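You operate a simulated robot arm through the tools that you are given. There is no shell and no other tool.

You are at the controls of a simulated robot arm. One attempt, no reset.

JOB
Swap the green band in the pulley case for the blue one.
Fine: both bands are the wall bench's; open the lid, lay the old band on the bench beside the case, fit the other on both pulleys, shut the lid. Drop, pinch and damage nothing, leave nothing switched on.

It is judged by the outcome, as a careful person would: the job done as asked, and still so three seconds after it is handed in. It fails if anything else is knocked over, pushed out of place, dropped, spilled or broken. Lids that push on must go on centred and level and be pressed home; caps that screw on are set level and turned clockwise until they are tight.

ROBOT AND FRAMES
A 6-joint arm with a two-finger gripper, fixed in place. Base frame: the origin is at the foot of the arm, x ahead of it, y to its left, z up; the work surface is at about z = 0.88. Lengths are in m, angles in rad, forces in N, time in s.
Its first joint turns from -2.897 to 2.897 rad. Payload 1.71 kg.
The TCP is the grasp point between the finger pads, 0.02 m short of the fingertips. In the tool frame z runs along the fingers and y along their closing line. Largest opening 0.096 m; the body of the gripper starts 0.113 m behind the TCP.
Orientation is that of the tool frame in the base frame, as a unit quaternion [w, x, y, z]. With the fingers straight down and closing along the base's y, the tool's x points along the base's -x, its y along +y and its z along -z.

CONTROLS
- The arm moves only by the tool move_arm. Its argument "increments" is a list of rows, each a list of 3 entries, a list of its own where there are three numbers: the turn, a rotation vector about the tool's x, y, z in rad, then the shift along the tool's x, y, z in m, then the finger opening in m, from 0 to 0.096. In form: [[[rx, ry, rz], [tx, ty, tz], hand], ...]. A call has 1 to 20 rows; each row shifts and turns the commanded pose from where the row before left it, along the tool's axes as they then stand. Rows are played at 5 a second. More than 0.05 m and 0.15 rad between two rows, or a gripper value outside its range, and nothing of the call is played. A pose out of reach is approached as far as the arm can. The call stops where the force on the tool passes 40 N (or 10 N more than at its start, if that is more) or the arm is blocked; 0.2 s more then pass. The fingers move at their own pace (about 0.045 m/s each) and stop on an object; they squeeze with about 33 N. The grip force told is the motor's: it shows also when the fingers shut on nothing. Time passes only in rows, and 0.2 s behind the last, so rows that do not move let the fingers close. It gives the time, the measured TCP pose, the force on the tool (base axes), the opening and the grip force at its end, in the units of the frame above (readings bear some noise), with the torque about the TCP (base axes, N m) and any sound that the robot's microphone picked up, and new pictures: "pictures" is both (left out), scene, wrist or none.
- Cameras (640 x 400 px; columns grow to the right, rows downward): "scene" is fixed at [0.3993, 0.5005, 1.6527]; the picture's right is [-0.85, -0.52, 0.00], its down [-0.36, 0.59, -0.73] and it looks along [0.38, -0.62, -0.69] (base axes); focal length 333 px, centre (320, 200). "wrist" rides on the gripper at [0.066, 0.014, -0.145] in the tool frame; the picture's right is [-0.21, 0.98, 0.00], its down [-0.88, -0.19, -0.45] and it looks along [-0.44, -0.09, 0.90] (tool axes); focal length 275 px, centre (320, 200). There is no depth. A picture from a camera that has moved, and an enlarged one, comes with that camera's place and axes in the base frame and with its lens.
- raise_lower(by): slides the trunk up (or, below 0, down) by that many m; the arm rides with it, the base frame stays. It gives what a move gives, with no picture.
- inspect(camera, box): a new picture of the part [left, top, right, bottom] of that camera's present view, enlarged. The clock stands still meanwhile.
- job_done(): hands the job in; it is judged then, once.

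Places have to be worked out from the pictures, the camera data and where the tool is seen. Open the gripper and draw the arm clear of the work before you hand the job in, unless the task says otherwise.

The tools are called after "Emit:" as a command line: name --argument value ..., lists and objects as JSON in quotes. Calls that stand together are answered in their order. move_arm: Moves the arm, as the interface text tells. Its arguments: {"type":"object","properties":{"increments":{"type":"array","items":{"type":"array"}},"pictures":{"type":"string","enum":["both","scene","wrist","none"]}},"required":["increments"]} The other tools are called the same way: raise_lower (by) slides the trunk up or down; inspect (camera, box) takes an enlarged picture of a part of a camera's view; job_done () hands the job in.

At the start:

```text
time: 0.0
tcp_pos: [0.5711, -0.1938, 1.2971]
tool_rot: [-0.001, 0.0, 1.0, -0.001]
contact_force: [0.4, -0.1, -0.7]
torque: [0.0, -0.02, 0.02]
gripper_width: 0.0959
grip_force: 0.0
trunk travel left (down, up): [-0.2, 0.19]
```

scene: 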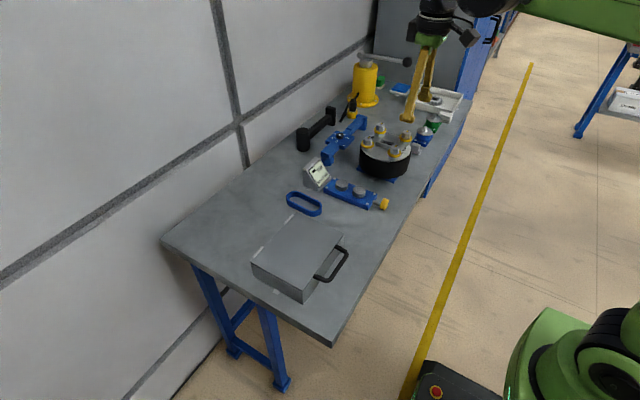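
wrist: 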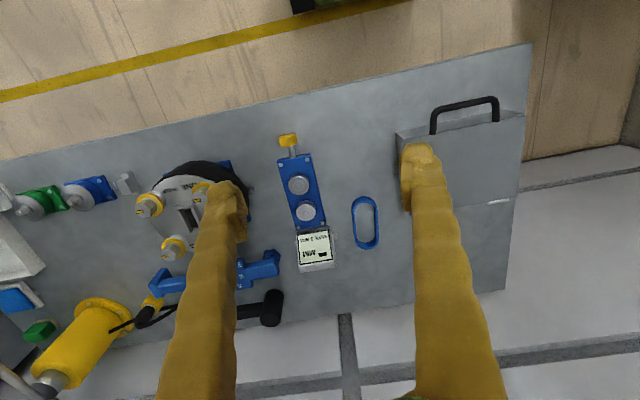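

I start by looking closer at the bench: the case with the black handle seems to be the pulley case, and a blue band loop lies beside it. I take enlarged pictures of both views.

Emit:
inspect --camera "scene" --box '[230, 170, 410, 310]'

Emit:
inspect --camera "wrist" --box '[260, 80, 540, 300]'

Emit:
inspect --camera "scene" --box '[290, 40, 480, 220]'

```text
2.86 times, centred on (320, 240) of scene
camera zoom: at [0.3993, 0.5005, 1.6527], right [-0.85, -0.52, 0.0], down [-0.36, 0.59, -0.73], along [0.38, -0.62, -0.69], focal length 951 px, centre (320, 86)
```

zoom: 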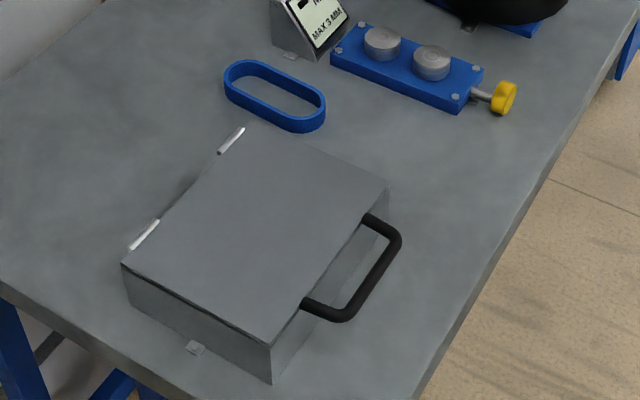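

```text
1.82 times, centred on (400, 190) of wrist
camera zoom: at [0.5066, -0.1806, 1.4431], right [0.21, 0.98, 0.0], down [0.88, -0.19, 0.44], along [0.43, -0.09, -0.9], focal length 500 px, centre (174, 218)
```

zoom: 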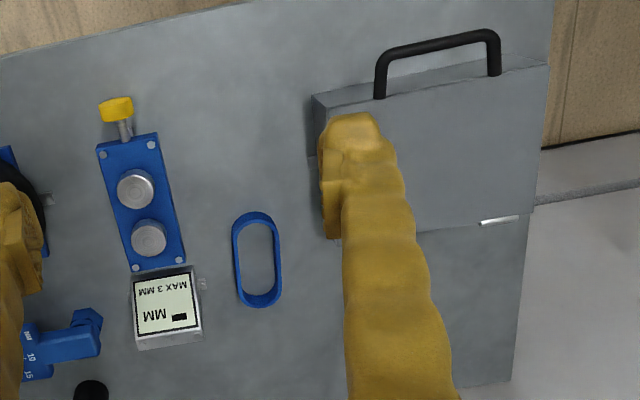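

```text
2.22 times, centred on (385, 130) of scene
camera zoom: at [0.3993, 0.5005, 1.6527], right [-0.85, -0.52, 0.0], down [-0.36, 0.59, -0.73], along [0.38, -0.62, -0.69], focal length 740 px, centre (176, 356)
```

zoom: 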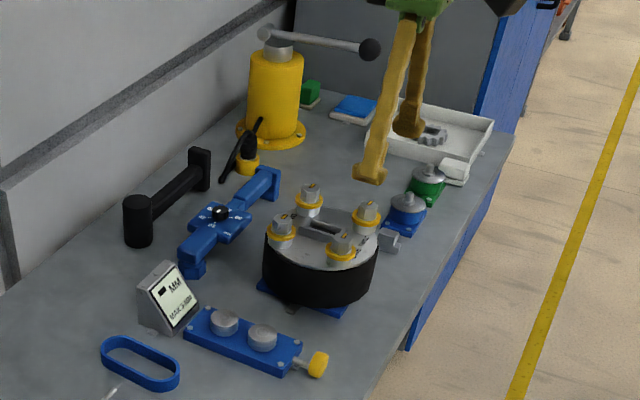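

The case is axis-aligned at about x 0.66–0.82, y −0.05–0.155, top z≈0.94, hinge on the far (wall) side, handle bar at about x 0.623, y −0.01..0.10. The blue band lies at about (0.855, −0.145). I move above the front of the case to see the handle better.

Emit:
move_arm --increments '[[[0, 0, 0], [0.002, 0.04, 0.016], 0.096], [[0, 0, 0], [0.002, 0.04, 0.016], 0.096], [[0, 0, 0], [0.002, 0.04, 0.016], 0.096], [[0, 0, 0], [0.002, 0.04, 0.016], 0.096], [[0, 0, 0], [0.002, 0.04, 0.016], 0.096], [[0, 0, 0], [0.002, 0.04, 0.016], 0.096]]'

```text
time: 1.4
tcp_pos: [0.5443, 0.046, 1.2086]
tool_rot: [0.006, 0.002, 1.0, 0.001]
contact_force: [1.2, -0.5, 0.5]
torque: [0.06, 0.1, -0.01]
gripper_width: 0.0957
grip_force: 0.1
trunk travel left (down, up): [-0.2, 0.19]
camera wrist: at [0.4775, 0.0593, 1.3535], right [0.21, 0.98, 0.0], down [0.87, -0.19, 0.46], along [0.45, -0.09, -0.89], focal length 275 px, centre (320, 200)
```

scene: 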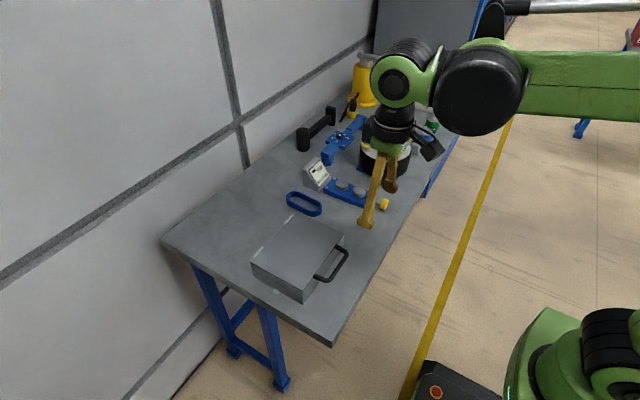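
wrist: 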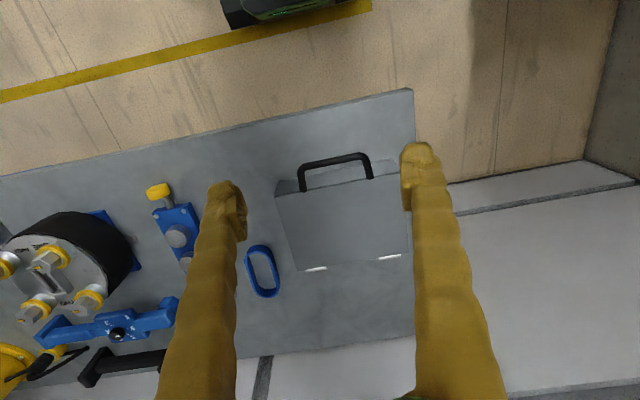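

The view is clear; I zoom in on the case and handle.

Emit:
inspect --camera "wrist" --box '[240, 140, 430, 300]'

Emit:
inspect --camera "scene" --box '[240, 200, 380, 310]'

Emit:
move_arm --increments '[[[0, 0, 0], [0, 0, 0], 0.096]]' --pictures "none"

```text
2.50 times, centred on (335, 220) of wrist
camera zoom: at [0.4775, 0.0593, 1.3535], right [0.21, 0.98, 0.0], down [0.87, -0.19, 0.46], along [0.45, -0.09, -0.89], focal length 688 px, centre (282, 150)
```

zoom: 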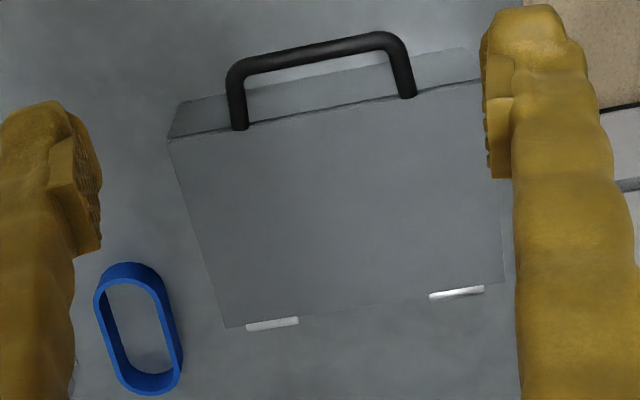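

```text
3.64 times, centred on (310, 255) of scene
camera zoom: at [0.3993, 0.5005, 1.6527], right [-0.85, -0.52, 0.0], down [-0.36, 0.59, -0.73], along [0.38, -0.62, -0.69], focal length 1211 px, centre (356, 0)
```

zoom: 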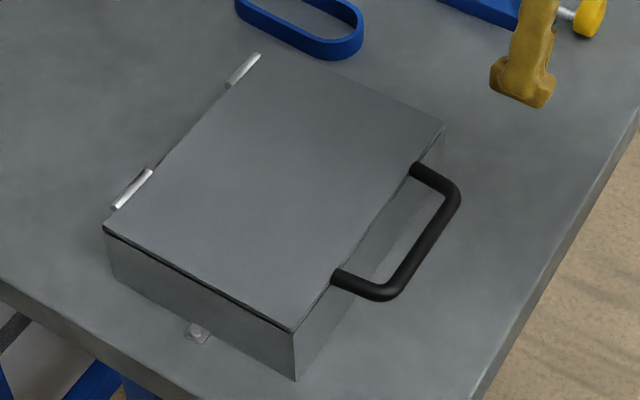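

```text
time: 1.8
tcp_pos: [0.5421, 0.0455, 1.2105]
tool_rot: [0.007, 0.001, 1.0, 0.0]
contact_force: [-0.2, -1.0, 0.4]
torque: [-0.04, 0.0, 0.05]
gripper_width: 0.096
grip_force: 0.0
trunk travel left (down, up): [-0.2, 0.19]
```

The readings agree between both cameras: handle bar centre about (0.625, 0.05, 0.937), hinge axis near x 0.825, z 0.94. I turn the tool a quarter so that the fingers close along x, and see the picture from there.

Emit:
move_arm --increments '[[[0, 0, -0.1428], [0, 0, 0], 0.096], [[0, 0, -0.1428], [0, 0, 0], 0.096], [[0, 0, -0.1428], [0, 0, 0], 0.096], [[0, 0, -0.1428], [0, 0, 0], 0.096], [[0, 0, -0.1428], [0, 0, 0], 0.096], [[0, 0, -0.1428], [0, 0, 0], 0.08], [[0, 0, -0.1428], [0, 0, 0], 0.07], [[0, 0, -0.1428], [0, 0, 0], 0.06], [[0, 0, -0.1428], [0, 0, 0], 0.05], [[0, 0, -0.1428], [0, 0, 0], 0.04], [[0, 0, -0.1428], [0, 0, 0], 0.034], [[0, 0, 0], [0, 0, 0], 0.034]]'

```text
time: 4.4
tcp_pos: [0.5423, 0.0448, 1.2087]
tool_rot: [0.006, -0.707, 0.707, -0.005]
contact_force: [-0.1, -0.1, 0.0]
torque: [-0.03, 0.02, -0.01]
gripper_width: 0.0339
grip_force: 0.0
trunk travel left (down, up): [-0.2, 0.19]
camera wrist: at [0.5267, -0.0203, 1.3543], right [-0.98, 0.21, -0.01], down [0.18, 0.88, 0.45], along [0.1, 0.43, -0.89], focal length 275 px, centre (320, 200)
```

scene: 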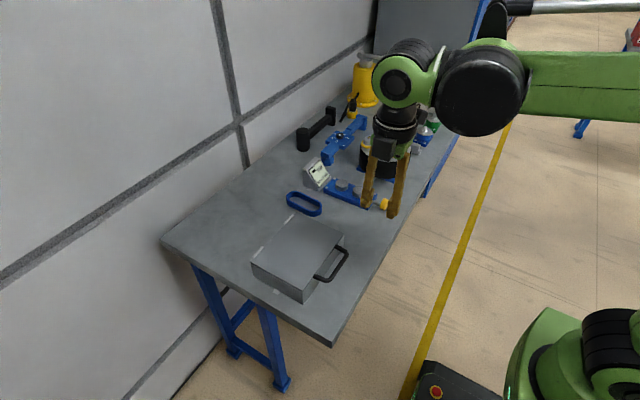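
wrist: 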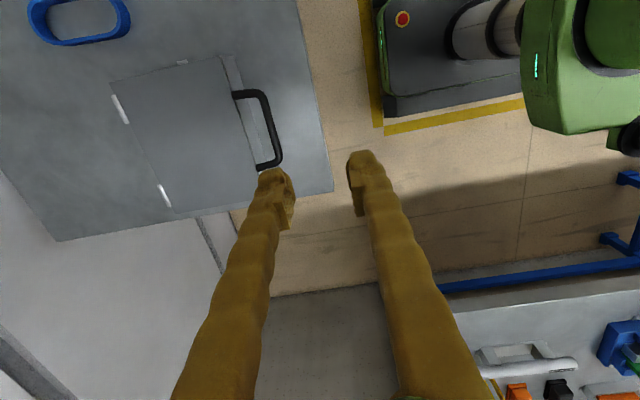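

Orientation is good. I now move above the handle bar, fingertips still about 8 cm above it, and check alignment.

Emit:
move_arm --increments '[[[0, 0, 0], [-0.001, -0.017, 0.034], 0.034], [[0, 0, 0], [-0.001, -0.017, 0.034], 0.034], [[0, 0, 0], [-0.001, -0.017, 0.034], 0.034], [[0, 0, 0], [-0.001, -0.016, 0.034], 0.034], [[0, 0, 0], [-0.001, -0.016, 0.034], 0.034], [[0, 0, 0], [0, 0, 0], 0.034]]'

```text
time: 5.8
tcp_pos: [0.6277, 0.0492, 1.0398]
tool_rot: [0.004, -0.707, 0.707, -0.005]
contact_force: [0.6, 0.7, -1.1]
torque: [0.01, 0.04, -0.01]
gripper_width: 0.0339
grip_force: 0.1
trunk travel left (down, up): [-0.2, 0.19]
camera wrist: at [0.6123, -0.016, 1.1843], right [-0.98, 0.21, -0.01], down [0.18, 0.88, 0.45], along [0.1, 0.43, -0.89], focal length 275 px, centre (320, 200)
```

scene: 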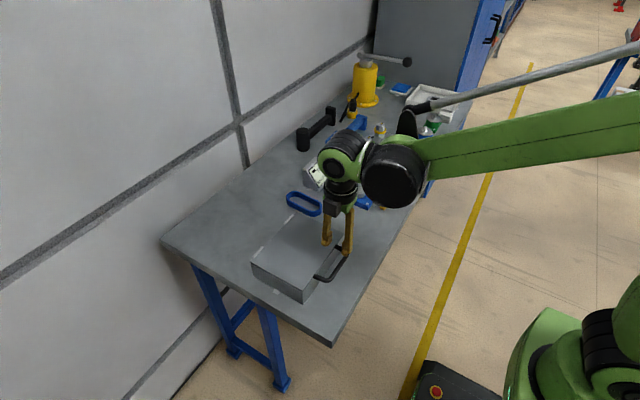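
wrist: 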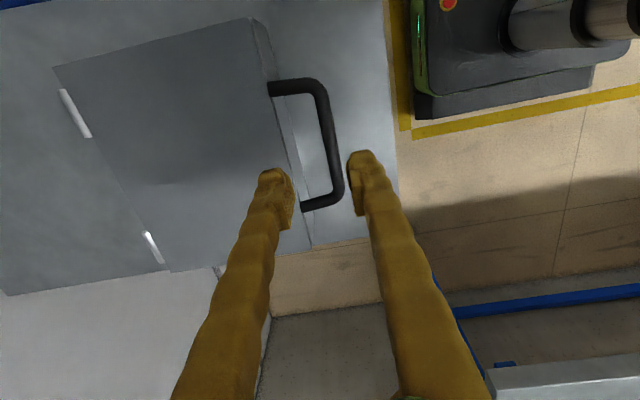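

I zoom in to refine the bar's position relative to the fingertips.

Emit:
inspect --camera "wrist" --box '[240, 60, 400, 260]'

Emit:
inspect --camera "scene" --box '[280, 190, 380, 300]'

```text
2.00 times, centred on (320, 160) of wrist
camera zoom: at [0.6123, -0.016, 1.1843], right [-0.98, 0.21, -0.01], down [0.18, 0.88, 0.45], along [0.1, 0.43, -0.89], focal length 551 px, centre (320, 280)
```

zoom: 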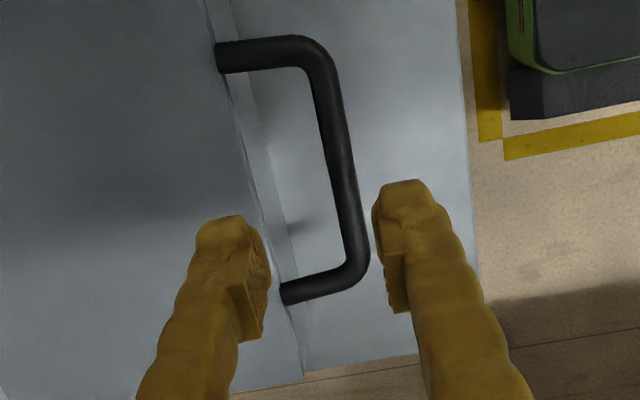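

```text
3.64 times, centred on (330, 245) of scene
camera zoom: at [0.3993, 0.5005, 1.6527], right [-0.85, -0.52, 0.0], down [-0.36, 0.59, -0.73], along [0.38, -0.62, -0.69], focal length 1211 px, centre (284, 36)
```

zoom: 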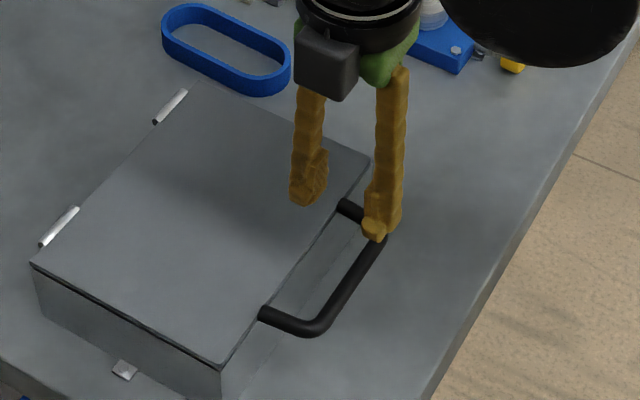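

The bar is at about (0.619, 0.050); the fingers must shift about 8 mm toward the robot. I do this and descend until the tips are just above the handle, then check.

Emit:
move_arm --increments '[[[0, 0, 0], [0, 0.009, 0], 0.034], [[0, 0, 0], [0, 0, 0.03], 0.034], [[0, 0, 0], [0, 0, 0.03], 0.034], [[0, 0, 0], [0, 0, 0], 0.034]]'

Emit:
inspect --camera "wrist" --box '[240, 60, 400, 260]'

Emit:
inspect --camera "scene" --box '[280, 190, 380, 300]'

```text
time: 6.8
tcp_pos: [0.6192, 0.0505, 0.979]
tool_rot: [0.005, -0.706, 0.708, -0.005]
contact_force: [0.9, 0.3, 0.1]
torque: [-0.04, 0.04, 0.0]
gripper_width: 0.034
grip_force: 0.0
trunk travel left (down, up): [-0.2, 0.19]
camera wrist: at [0.6039, -0.0153, 1.1247], right [-0.98, 0.21, -0.01], down [0.18, 0.88, 0.45], along [0.1, 0.43, -0.89], focal length 275 px, centre (320, 200)
```

scene: 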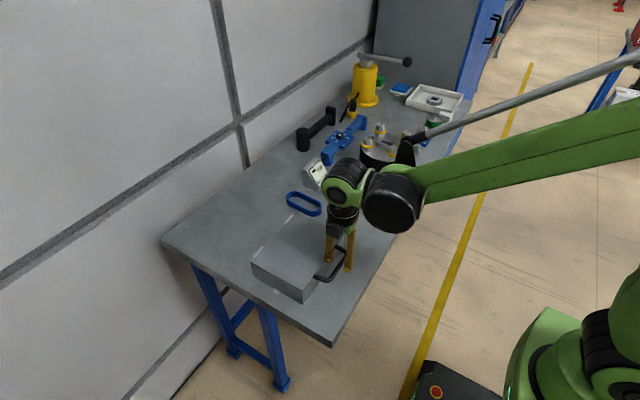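
wrist: 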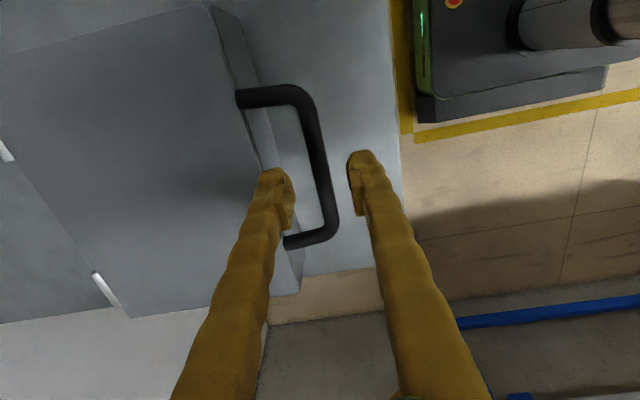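

```text
2.00 times, centred on (320, 160) of wrist
camera zoom: at [0.6039, -0.0153, 1.1247], right [-0.98, 0.21, -0.01], down [0.18, 0.88, 0.45], along [0.1, 0.43, -0.89], focal length 551 px, centre (320, 280)
```

zoom: 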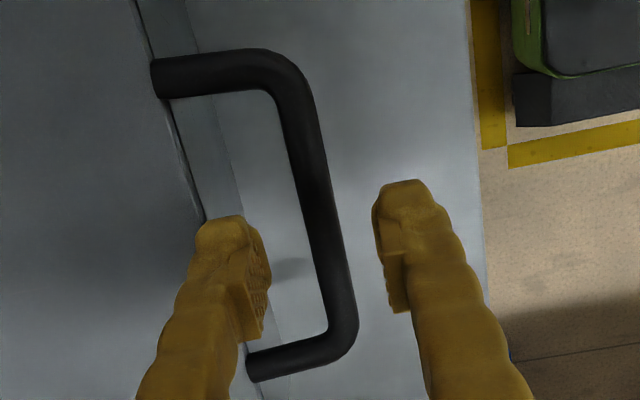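

```text
3.64 times, centred on (330, 245) of scene
camera zoom: at [0.3993, 0.5005, 1.6527], right [-0.85, -0.52, 0.0], down [-0.36, 0.59, -0.73], along [0.38, -0.62, -0.69], focal length 1211 px, centre (284, 36)
```

zoom: 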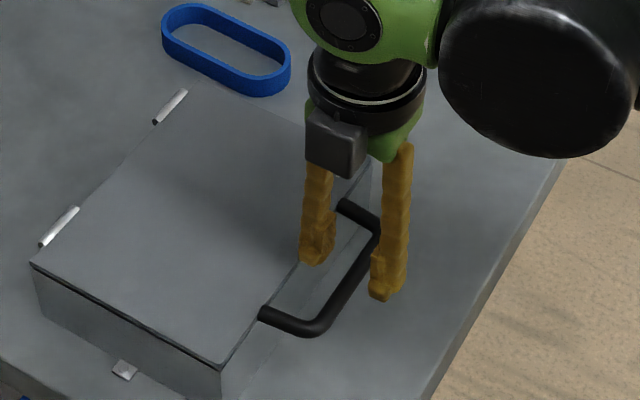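

Bar is centred between the fingers (x≈0.619). I lower 36 mm so the bar lies between the pads, then close.

Emit:
move_arm --increments '[[[0, 0, 0], [0, 0, 0.018], 0.034], [[0, 0, 0], [0, 0, 0.018], 0.034], [[0, 0, 0], [0, 0, 0], 0.034]]'

Emit:
inspect --camera "scene" --box '[280, 190, 380, 300]'

Emit:
inspect --camera "wrist" --box '[240, 60, 400, 260]'

```text
time: 7.6
tcp_pos: [0.62, 0.0519, 0.9442]
tool_rot: [0.005, -0.707, 0.707, -0.005]
contact_force: [0.9, 0.7, 0.5]
torque: [-0.02, 0.0, 0.03]
gripper_width: 0.0341
grip_force: 0.1
trunk travel left (down, up): [-0.2, 0.19]
camera wrist: at [0.604, -0.0153, 1.0889], right [-0.98, 0.21, -0.01], down [0.18, 0.88, 0.45], along [0.1, 0.43, -0.89], focal length 275 px, centre (320, 200)
```

scene: 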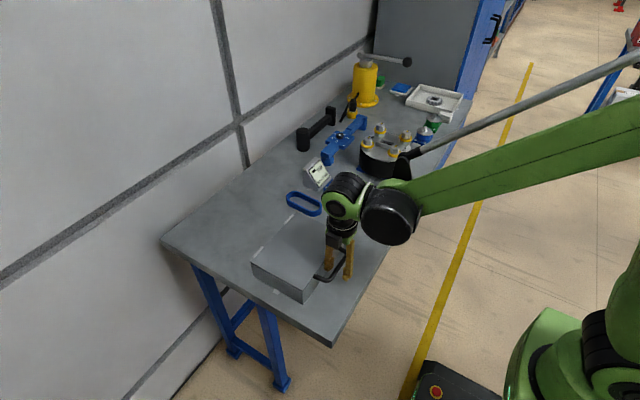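
wrist: 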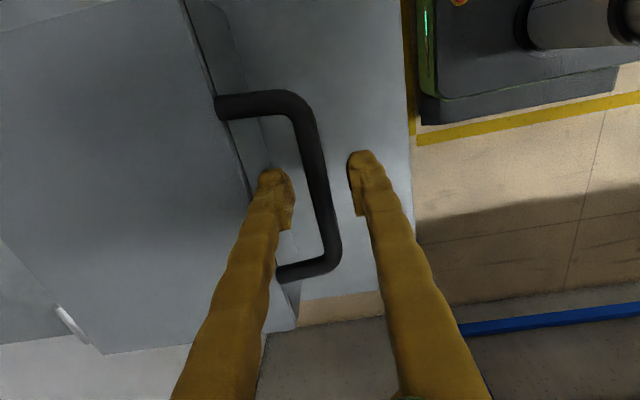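

```text
3.64 times, centred on (330, 245) of scene
camera zoom: at [0.3993, 0.5005, 1.6527], right [-0.85, -0.52, 0.0], down [-0.36, 0.59, -0.73], along [0.38, -0.62, -0.69], focal length 1211 px, centre (284, 36)
```

zoom: 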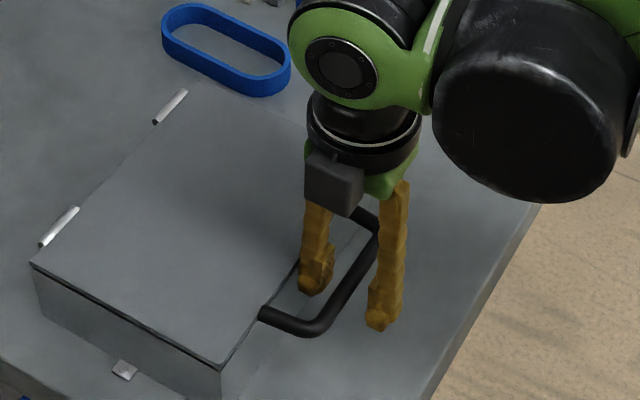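

```text
2.00 times, centred on (320, 160) of wrist
camera zoom: at [0.604, -0.0153, 1.0889], right [-0.98, 0.21, -0.01], down [0.18, 0.88, 0.45], along [0.1, 0.43, -0.89], focal length 551 px, centre (320, 280)
```

zoom: 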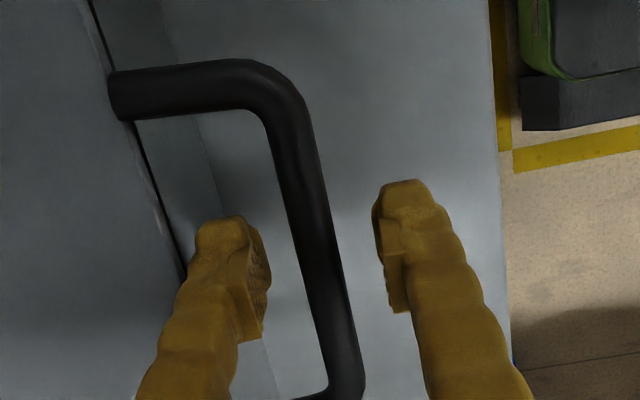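

The bar passes between the pads. I close on it.

Emit:
move_arm --increments '[[[0, 0, 0], [0, 0, 0], 0.02], [[0, 0, 0], [0, 0, 0], 0.008], [[0, 0, 0], [0, 0, 0], 0.004], [[0, 0, 0], [0, 0, 0], 0.004]]'

Emit:
inspect --camera "scene" --box '[280, 190, 380, 300]'

Emit:
inspect --camera "wrist" --box '[240, 60, 400, 260]'

```text
time: 8.6
tcp_pos: [0.6197, 0.0511, 0.9447]
tool_rot: [0.004, -0.706, 0.709, -0.004]
contact_force: [-4.2, 0.1, -2.0]
torque: [-0.01, -0.01, 0.02]
gripper_width: 0.0087
grip_force: 35.1
trunk travel left (down, up): [-0.2, 0.19]
camera wrist: at [0.6036, -0.0153, 1.0893], right [-0.98, 0.21, -0.01], down [0.18, 0.88, 0.45], along [0.1, 0.43, -0.89], focal length 275 px, centre (320, 200)
```

scene: 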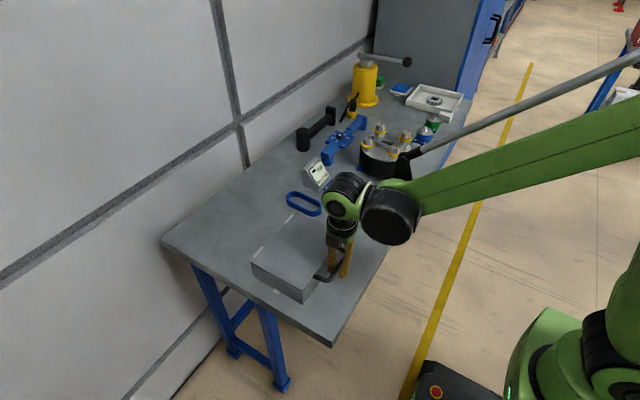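
wrist: 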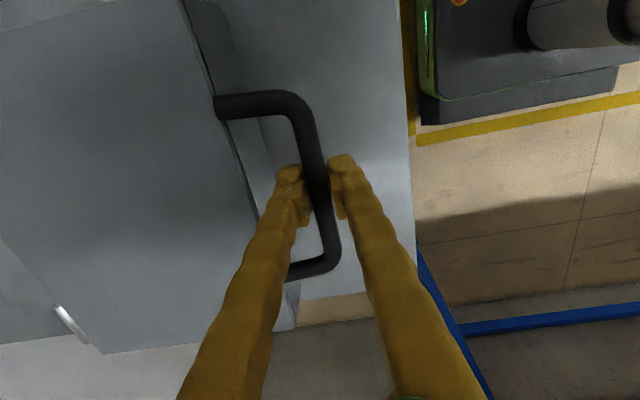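

```text
3.64 times, centred on (330, 245) of scene
camera zoom: at [0.3993, 0.5005, 1.6527], right [-0.85, -0.52, 0.0], down [-0.36, 0.59, -0.73], along [0.38, -0.62, -0.69], focal length 1211 px, centre (284, 36)
```

zoom: 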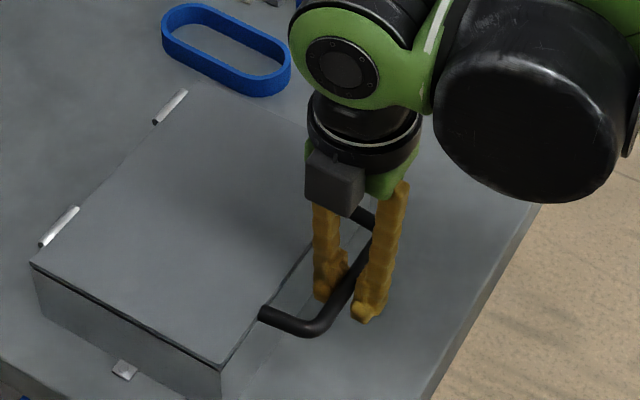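

```text
2.00 times, centred on (320, 160) of wrist
camera zoom: at [0.6036, -0.0153, 1.0893], right [-0.98, 0.21, -0.01], down [0.18, 0.88, 0.45], along [0.1, 0.43, -0.89], focal length 551 px, centre (320, 280)
```

zoom: 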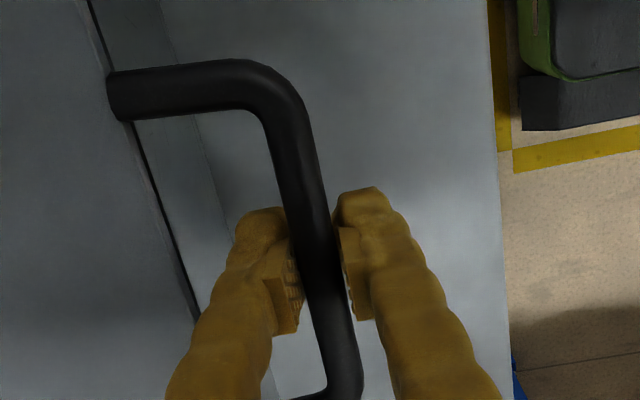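

The bar is held (8.7 mm between pads). I begin to swing the lid up about the hinge (R≈0.205) in small steps and watch the force.

Emit:
move_arm --increments '[[[0, 0, 0], [0, -0.0003, -0.0103], 0.004], [[0, 0, 0], [0, -0.0008, -0.0103], 0.004], [[0, 0, 0], [0, -0.0013, -0.0102], 0.004], [[0, 0, 0], [0, -0.0018, -0.0101], 0.004], [[0, 0, 0], [0, 0, 0], 0.004]]'

Emit:
inspect --camera "scene" --box '[240, 170, 400, 310]'

```text
time: 9.8
tcp_pos: [0.6224, 0.0504, 0.9865]
tool_rot: [0.004, -0.706, 0.708, -0.005]
contact_force: [-4.8, -5.1, -1.0]
torque: [-0.21, -0.05, 0.06]
gripper_width: 0.0087
grip_force: 35.2
trunk travel left (down, up): [-0.2, 0.19]
camera wrist: at [0.6076, -0.0153, 1.1306], right [-0.98, 0.21, -0.01], down [0.18, 0.88, 0.45], along [0.1, 0.43, -0.89], focal length 275 px, centre (320, 200)
```

scene: 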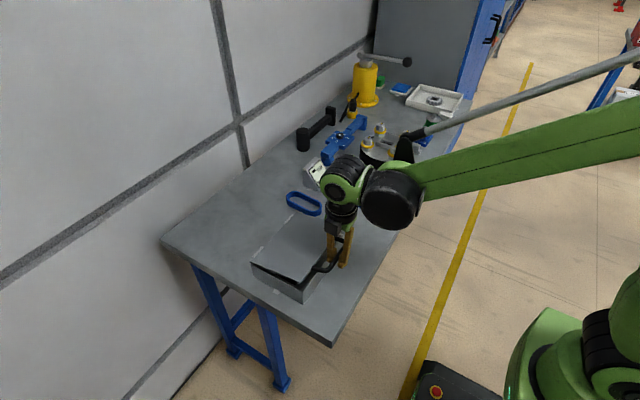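
wrist: 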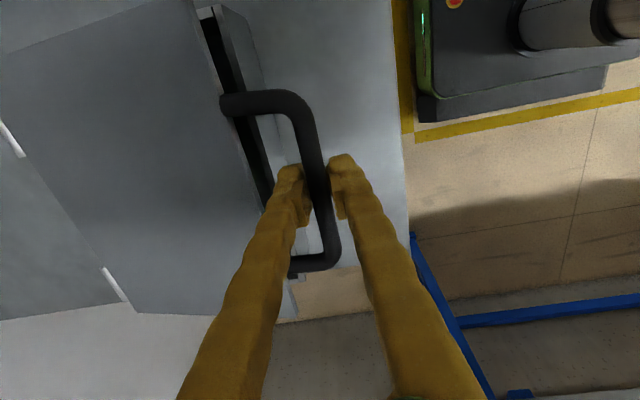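

```text
2.86 times, centred on (320, 240) of scene
camera zoom: at [0.3993, 0.5005, 1.6527], right [-0.85, -0.52, 0.0], down [-0.36, 0.59, -0.73], along [0.38, -0.62, -0.69], focal length 951 px, centre (320, 86)
```

zoom: 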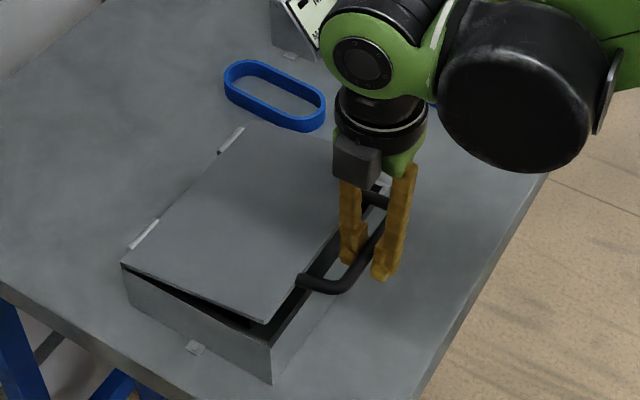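

The lid lifts freely with little force. I continue the arc to about 57°.

Emit:
move_arm --increments '[[[0, 0, 0], [0, -0.0053, -0.0199], 0.004], [[0, 0, 0], [0, -0.0073, -0.0193], 0.004], [[0, 0, 0], [0, -0.0092, -0.0185], 0.004], [[0, 0, 0], [0, -0.011, -0.0175], 0.004], [[0, 0, 0], [0, -0.0126, -0.0163], 0.004], [[0, 0, 0], [0, -0.0142, -0.015], 0.004], [[0, 0, 0], [0, -0.0156, -0.0136], 0.004], [[0, 0, 0], [0, -0.0168, -0.012], 0.004], [[0, 0, 0], [0, 0, 0], 0.004]]'

Emit:
inspect --camera "scene" --box '[240, 170, 400, 310]'

```text
time: 11.8
tcp_pos: [0.7142, 0.051, 1.1171]
tool_rot: [0.005, -0.706, 0.708, -0.005]
contact_force: [-0.4, 3.7, -2.1]
torque: [0.16, -0.02, 0.0]
gripper_width: 0.0088
grip_force: 35.3
trunk travel left (down, up): [-0.2, 0.19]
camera wrist: at [0.6985, -0.0149, 1.2636], right [-0.98, 0.21, -0.01], down [0.18, 0.88, 0.45], along [0.1, 0.43, -0.89], focal length 275 px, centre (320, 200)
```

scene: 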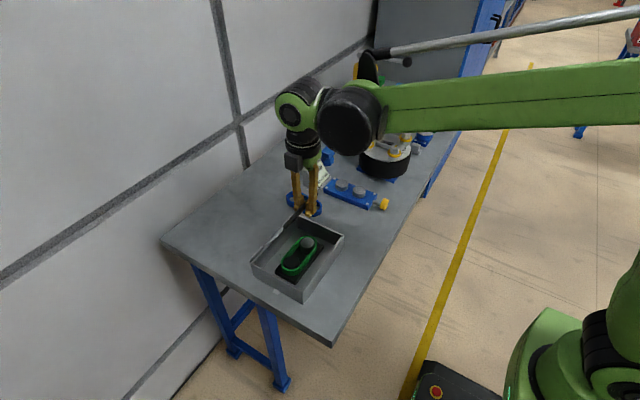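
wrist: 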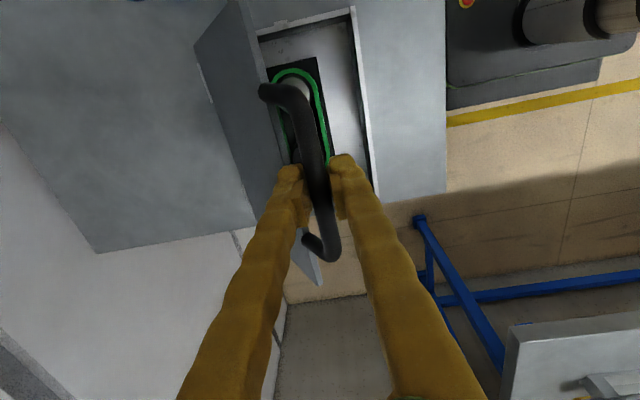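

```text
2.86 times, centred on (320, 240) of scene
camera zoom: at [0.3993, 0.5005, 1.6527], right [-0.85, -0.52, 0.0], down [-0.36, 0.59, -0.73], along [0.38, -0.62, -0.69], focal length 951 px, centre (320, 86)
```

zoom: 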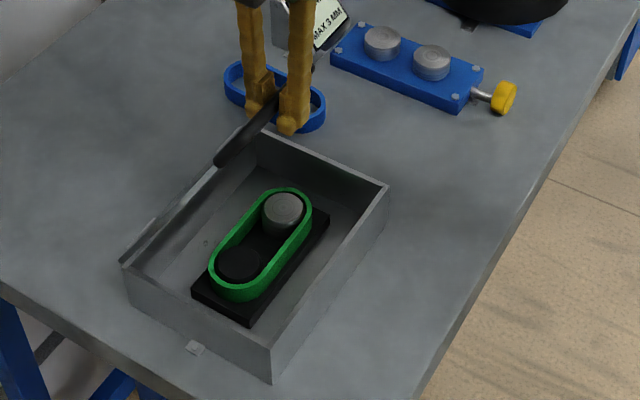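

The lid comes up well; inside, the green band runs around two pulleys along y. I continue past vertical, watching for a stop.

Emit:
move_arm --increments '[[[0, 0, 0], [0, -0.0179, -0.0102], 0.004], [[0, 0, 0], [0, -0.0188, -0.0084], 0.004], [[0, 0, 0], [0, -0.0195, -0.0065], 0.004], [[0, 0, 0], [0, -0.02, -0.0045], 0.004], [[0, 0, 0], [0, -0.0204, -0.0025], 0.004], [[0, 0, 0], [0, -0.0205, -0.0004], 0.004], [[0, 0, 0], [0, -0.0205, 0.0016], 0.004], [[0, 0, 0], [0, 0, 0], 0.004]]'

Emit:
inspect --camera "scene" --box '[200, 110, 400, 310]'

```text
time: 13.6
tcp_pos: [0.8517, 0.0505, 1.1515]
tool_rot: [0.006, -0.706, 0.708, -0.004]
contact_force: [0.8, 3.8, -3.2]
torque: [-0.01, -0.03, 0.01]
gripper_width: 0.0094
grip_force: 34.9
trunk travel left (down, up): [-0.2, 0.19]
camera wrist: at [0.836, -0.0152, 1.296], right [-0.98, 0.21, -0.01], down [0.18, 0.88, 0.45], along [0.1, 0.43, -0.89], focal length 275 px, centre (320, 200)
```

scene: 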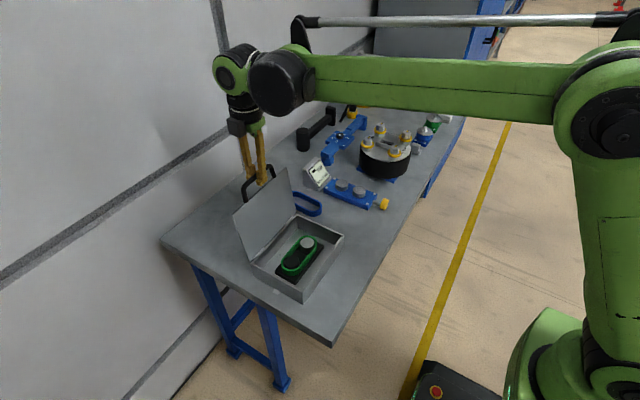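
wrist: 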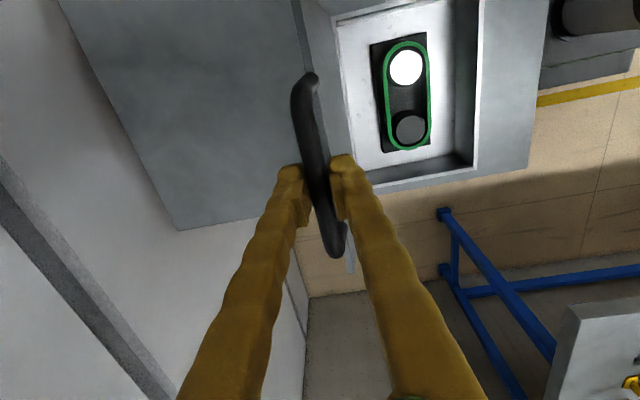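

```text
2.00 times, centred on (300, 210) of scene
camera zoom: at [0.3993, 0.5005, 1.6527], right [-0.85, -0.52, 0.0], down [-0.36, 0.59, -0.73], along [0.38, -0.62, -0.69], focal length 666 px, centre (360, 180)
```

zoom: 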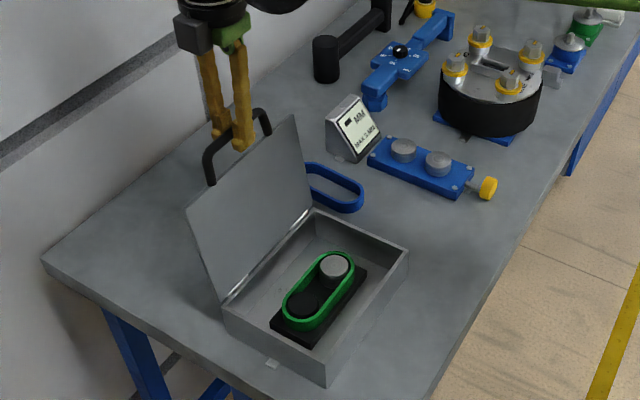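

Lid is now at about 97°. I go a little further in smaller steps, looking for the stop.

Emit:
move_arm --increments '[[[0, 0, 0], [0, -0.0102, 0.0014], 0.004], [[0, 0, 0], [0, -0.0101, 0.0022], 0.004], [[0, 0, 0], [0, 0, 0], 0.004]]' --pictures "scene"

```text
time: 14.4
tcp_pos: [0.8716, 0.0501, 1.147]
tool_rot: [0.005, -0.707, 0.708, -0.006]
contact_force: [-0.2, 4.0, -3.9]
torque: [-0.04, -0.02, 0.02]
gripper_width: 0.009
grip_force: 34.6
trunk travel left (down, up): [-0.2, 0.19]
```

scene: 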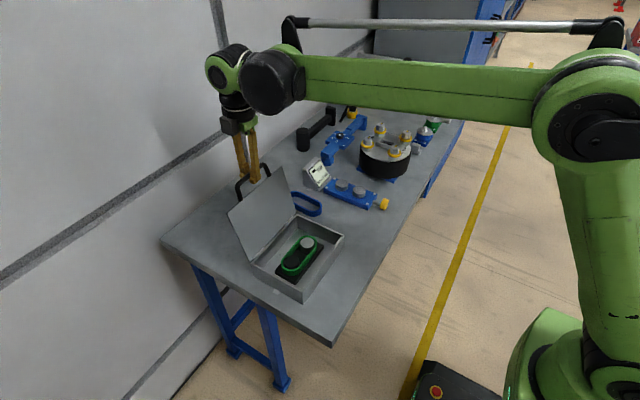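

Still no resistance at about 103°. Two more small steps.

Emit:
move_arm --increments '[[[0, 0, 0], [0, -0.0099, 0.0026], 0.004], [[0, 0, 0], [0, -0.0097, 0.0032], 0.004], [[0, 0, 0], [0, -0.0095, 0.0036], 0.004], [[0, 0, 0], [0, 0, 0], 0.004]]'

```text
time: 14.8
tcp_pos: [0.8591, 0.0504, 1.1573]
tool_rot: [-0.007, 0.707, -0.707, 0.008]
contact_force: [-8.7, 0.8, -35.3]
torque: [-0.04, 0.04, 0.4]
gripper_width: 0.0131
grip_force: 34.7
trunk travel left (down, up): [-0.2, 0.19]
stopped in row 2: the force on the tool passed its limit at 51 N (the readings are from after the stop); the commanded pose is now the measured one
camera wrist: at [0.8442, -0.0153, 1.3017], right [-0.98, 0.21, -0.02], down [0.18, 0.88, 0.45], along [0.11, 0.43, -0.89], focal length 275 px, centre (320, 200)
```

scene: 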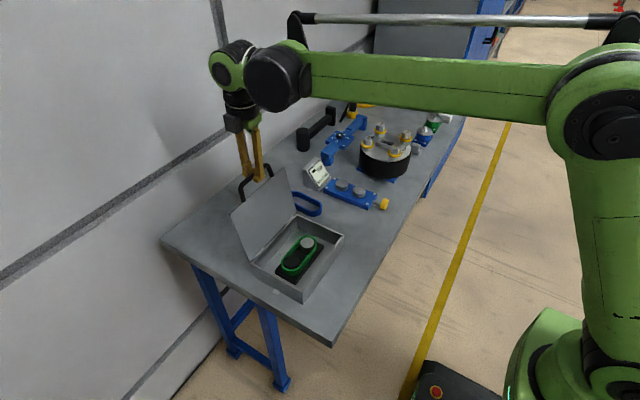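
wrist: 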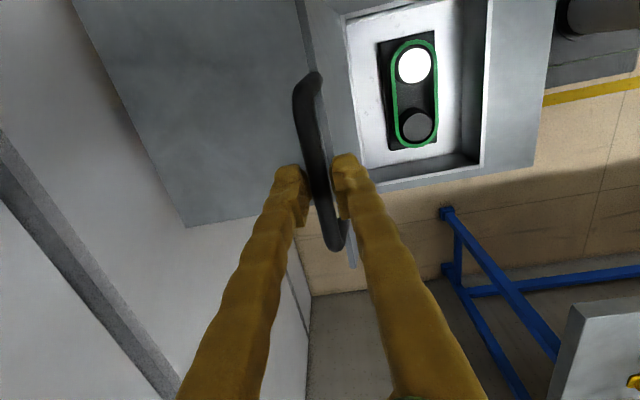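

There is a stop near 104°; the push met it. I let things settle without moving and read again.

Emit:
move_arm --increments '[[[0, 0, 0], [0, 0, 0], 0.013]]'

Emit:
inspect --camera "scene" --box '[200, 110, 360, 310]'

Emit:
inspect --camera "wrist" --box '[240, 60, 400, 260]'

```text
time: 15.2
tcp_pos: [0.861, 0.0501, 1.1597]
tool_rot: [0.008, -0.706, 0.708, -0.008]
contact_force: [1.6, 0.3, 2.0]
torque: [0.0, 0.0, 0.02]
gripper_width: 0.0137
grip_force: 3.9
trunk travel left (down, up): [-0.2, 0.19]
camera wrist: at [0.8445, -0.0157, 1.3037], right [-0.98, 0.21, -0.02], down [0.18, 0.88, 0.45], along [0.11, 0.43, -0.89], focal length 275 px, centre (320, 200)
```

scene: 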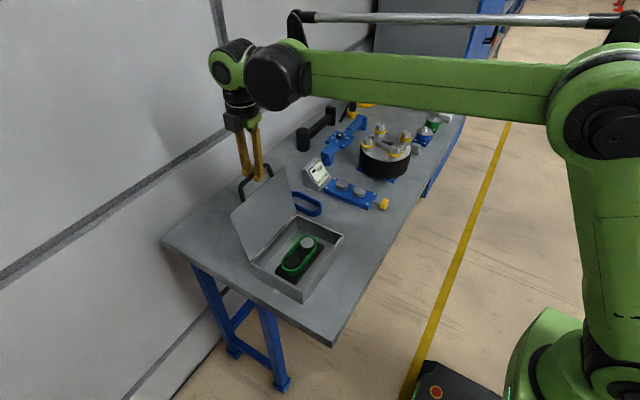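
wrist: 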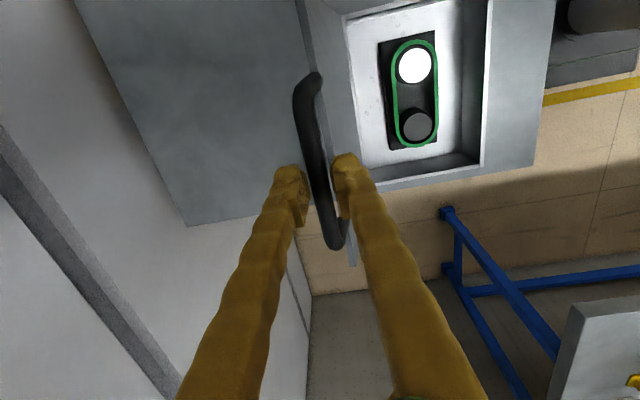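

```text
2.00 times, centred on (280, 210) of scene
camera zoom: at [0.3993, 0.5005, 1.6527], right [-0.85, -0.52, 0.0], down [-0.36, 0.59, -0.73], along [0.38, -0.62, -0.69], focal length 666 px, centre (400, 180)
```

zoom: 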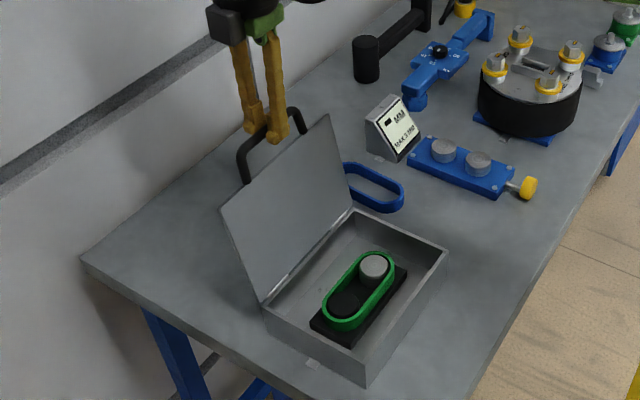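

```text
2.00 times, centred on (320, 160) of wrist
camera zoom: at [0.8445, -0.0157, 1.3037], right [-0.98, 0.21, -0.02], down [0.18, 0.88, 0.45], along [0.11, 0.43, -0.89], focal length 551 px, centre (320, 280)
```

zoom: 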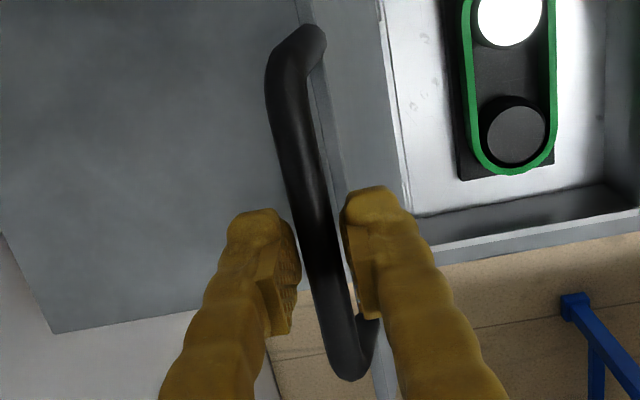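

The force is gone and the lid leans back past vertical. I open the fingers slowly and see whether it stays.

Emit:
move_arm --increments '[[[0, 0, 0], [0, 0, 0], 0.018], [[0, 0, 0], [0, 0, 0], 0.022], [[0, 0, 0], [0, 0, 0], 0.028], [[0, 0, 0], [0, 0, 0], 0.034], [[0, 0, 0], [0, 0, 0], 0.04], [[0, 0, 0], [0, 0, 0], 0.04]]'

Emit:
inspect --camera "wrist" --box '[240, 60, 400, 260]'

Emit:
inspect --camera "scene" --box '[200, 110, 360, 310]'

```text
time: 16.6
tcp_pos: [0.861, 0.0511, 1.1569]
tool_rot: [0.007, -0.707, 0.707, -0.007]
contact_force: [0.5, 0.2, 0.2]
torque: [-0.01, -0.05, -0.02]
gripper_width: 0.0398
grip_force: 0.1
trunk travel left (down, up): [-0.2, 0.19]
camera wrist: at [0.8449, -0.0156, 1.3028], right [-0.98, 0.21, -0.02], down [0.18, 0.88, 0.45], along [0.11, 0.43, -0.89], focal length 275 px, centre (320, 200)
```

scene: 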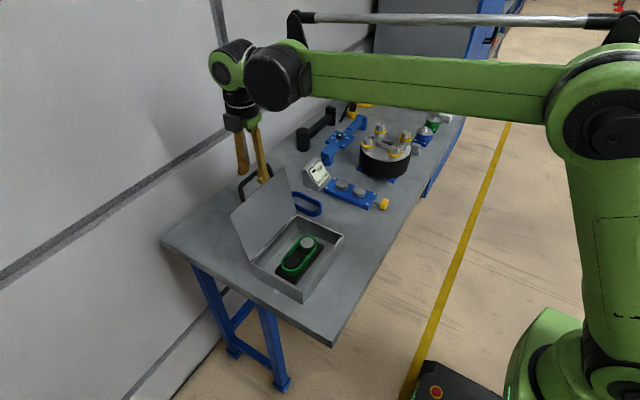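
wrist: 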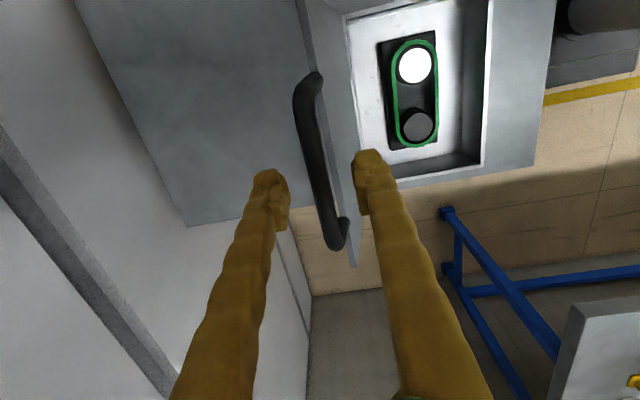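

```text
2.00 times, centred on (320, 160) of wrist
camera zoom: at [0.8449, -0.0156, 1.3028], right [-0.98, 0.21, -0.02], down [0.18, 0.88, 0.45], along [0.11, 0.43, -0.89], focal length 551 px, centre (320, 280)
```

zoom: 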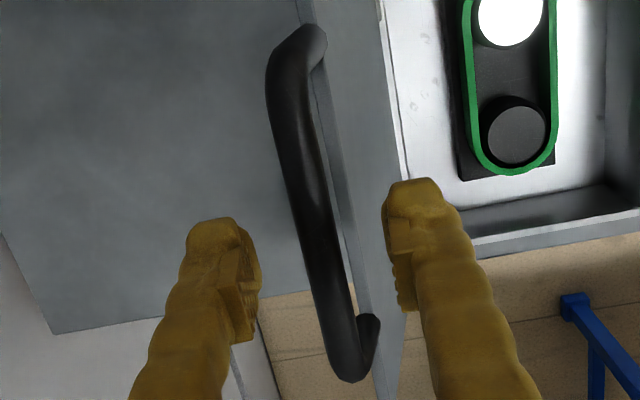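

```text
2.00 times, centred on (280, 210) of scene
camera zoom: at [0.3993, 0.5005, 1.6527], right [-0.85, -0.52, 0.0], down [-0.36, 0.59, -0.73], along [0.38, -0.62, -0.69], focal length 666 px, centre (400, 180)
```

zoom: 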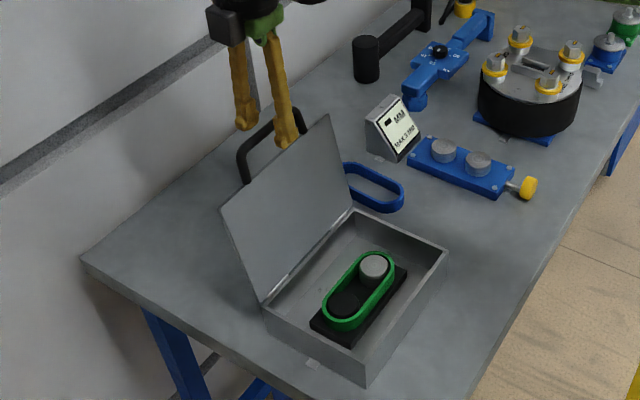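

The lid rests on its stop by itself. I rise clear of the handle, then draw back over the case to look at the pulleys from above.

Emit:
move_arm --increments '[[[0, 0, 0], [0, 0, -0.03], 0.04], [[0, 0, 0], [0, 0, -0.04], 0.04], [[0, 0, 0], [0, 0, -0.03], 0.04], [[0, 0, 0], [0.02, 0.04, 0], 0.06], [[0, 0, 0], [0.02, 0.04, 0], 0.06], [[0, 0, 0], [0.02, 0.04, 0], 0.06], [[0, 0, 0], [0.02, 0.025, 0.02], 0.06], [[0, 0, 0], [0, 0, 0.04], 0.06], [[0, 0, 0], [0, 0, 0.04], 0.06], [[0, 0, 0], [0, 0, 0], 0.06]]'

Emit:
inspect --camera "scene" --box '[200, 160, 360, 310]'

Emit:
inspect --camera "wrist" --box '[160, 40, 480, 240]'

```text
time: 18.8
tcp_pos: [0.7167, -0.0287, 1.1542]
tool_rot: [-0.008, 0.707, -0.707, 0.007]
contact_force: [0.2, -0.7, -0.2]
torque: [0.0, 0.02, 0.05]
gripper_width: 0.0599
grip_force: 0.0
trunk travel left (down, up): [-0.2, 0.19]
camera wrist: at [0.7008, -0.0958, 1.2993], right [-0.98, 0.21, -0.02], down [0.18, 0.88, 0.45], along [0.11, 0.43, -0.89], focal length 275 px, centre (320, 200)
```

scene: 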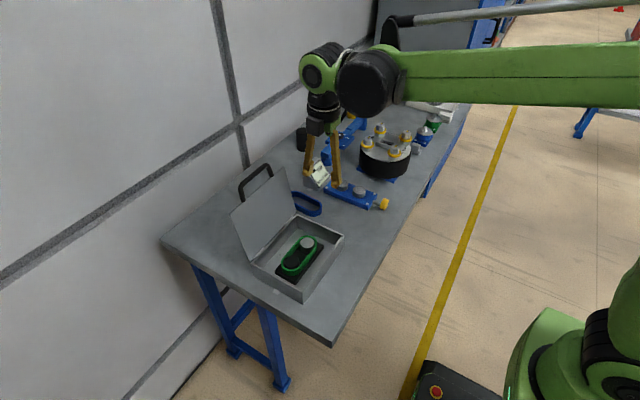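
wrist: 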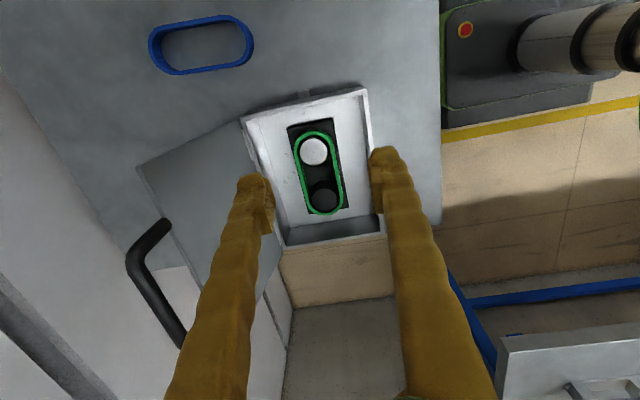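

```text
2.67 times, centred on (280, 235) of scene
camera zoom: at [0.3993, 0.5005, 1.6527], right [-0.85, -0.52, 0.0], down [-0.36, 0.59, -0.73], along [0.38, -0.62, -0.69], focal length 888 px, centre (427, 107)
```

zoom: 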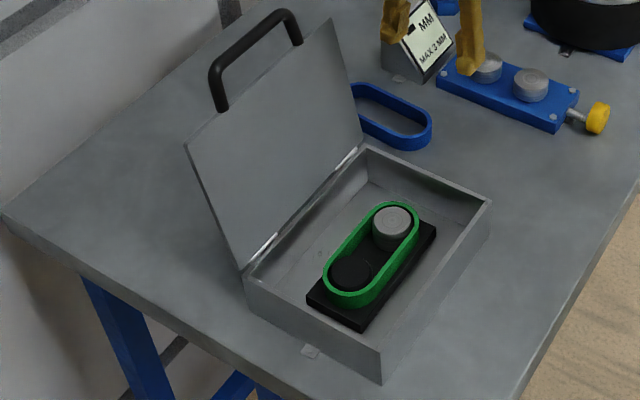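

```text
2.00 times, centred on (320, 140) of wrist
camera zoom: at [0.7008, -0.0958, 1.2993], right [-0.98, 0.21, -0.02], down [0.18, 0.88, 0.45], along [0.11, 0.43, -0.89], focal length 551 px, centre (320, 320)
```

zoom: 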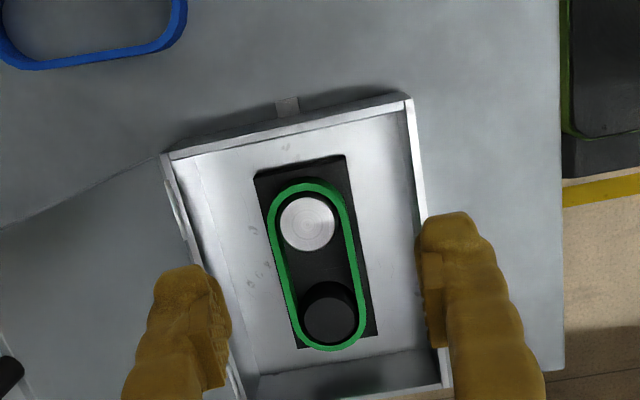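

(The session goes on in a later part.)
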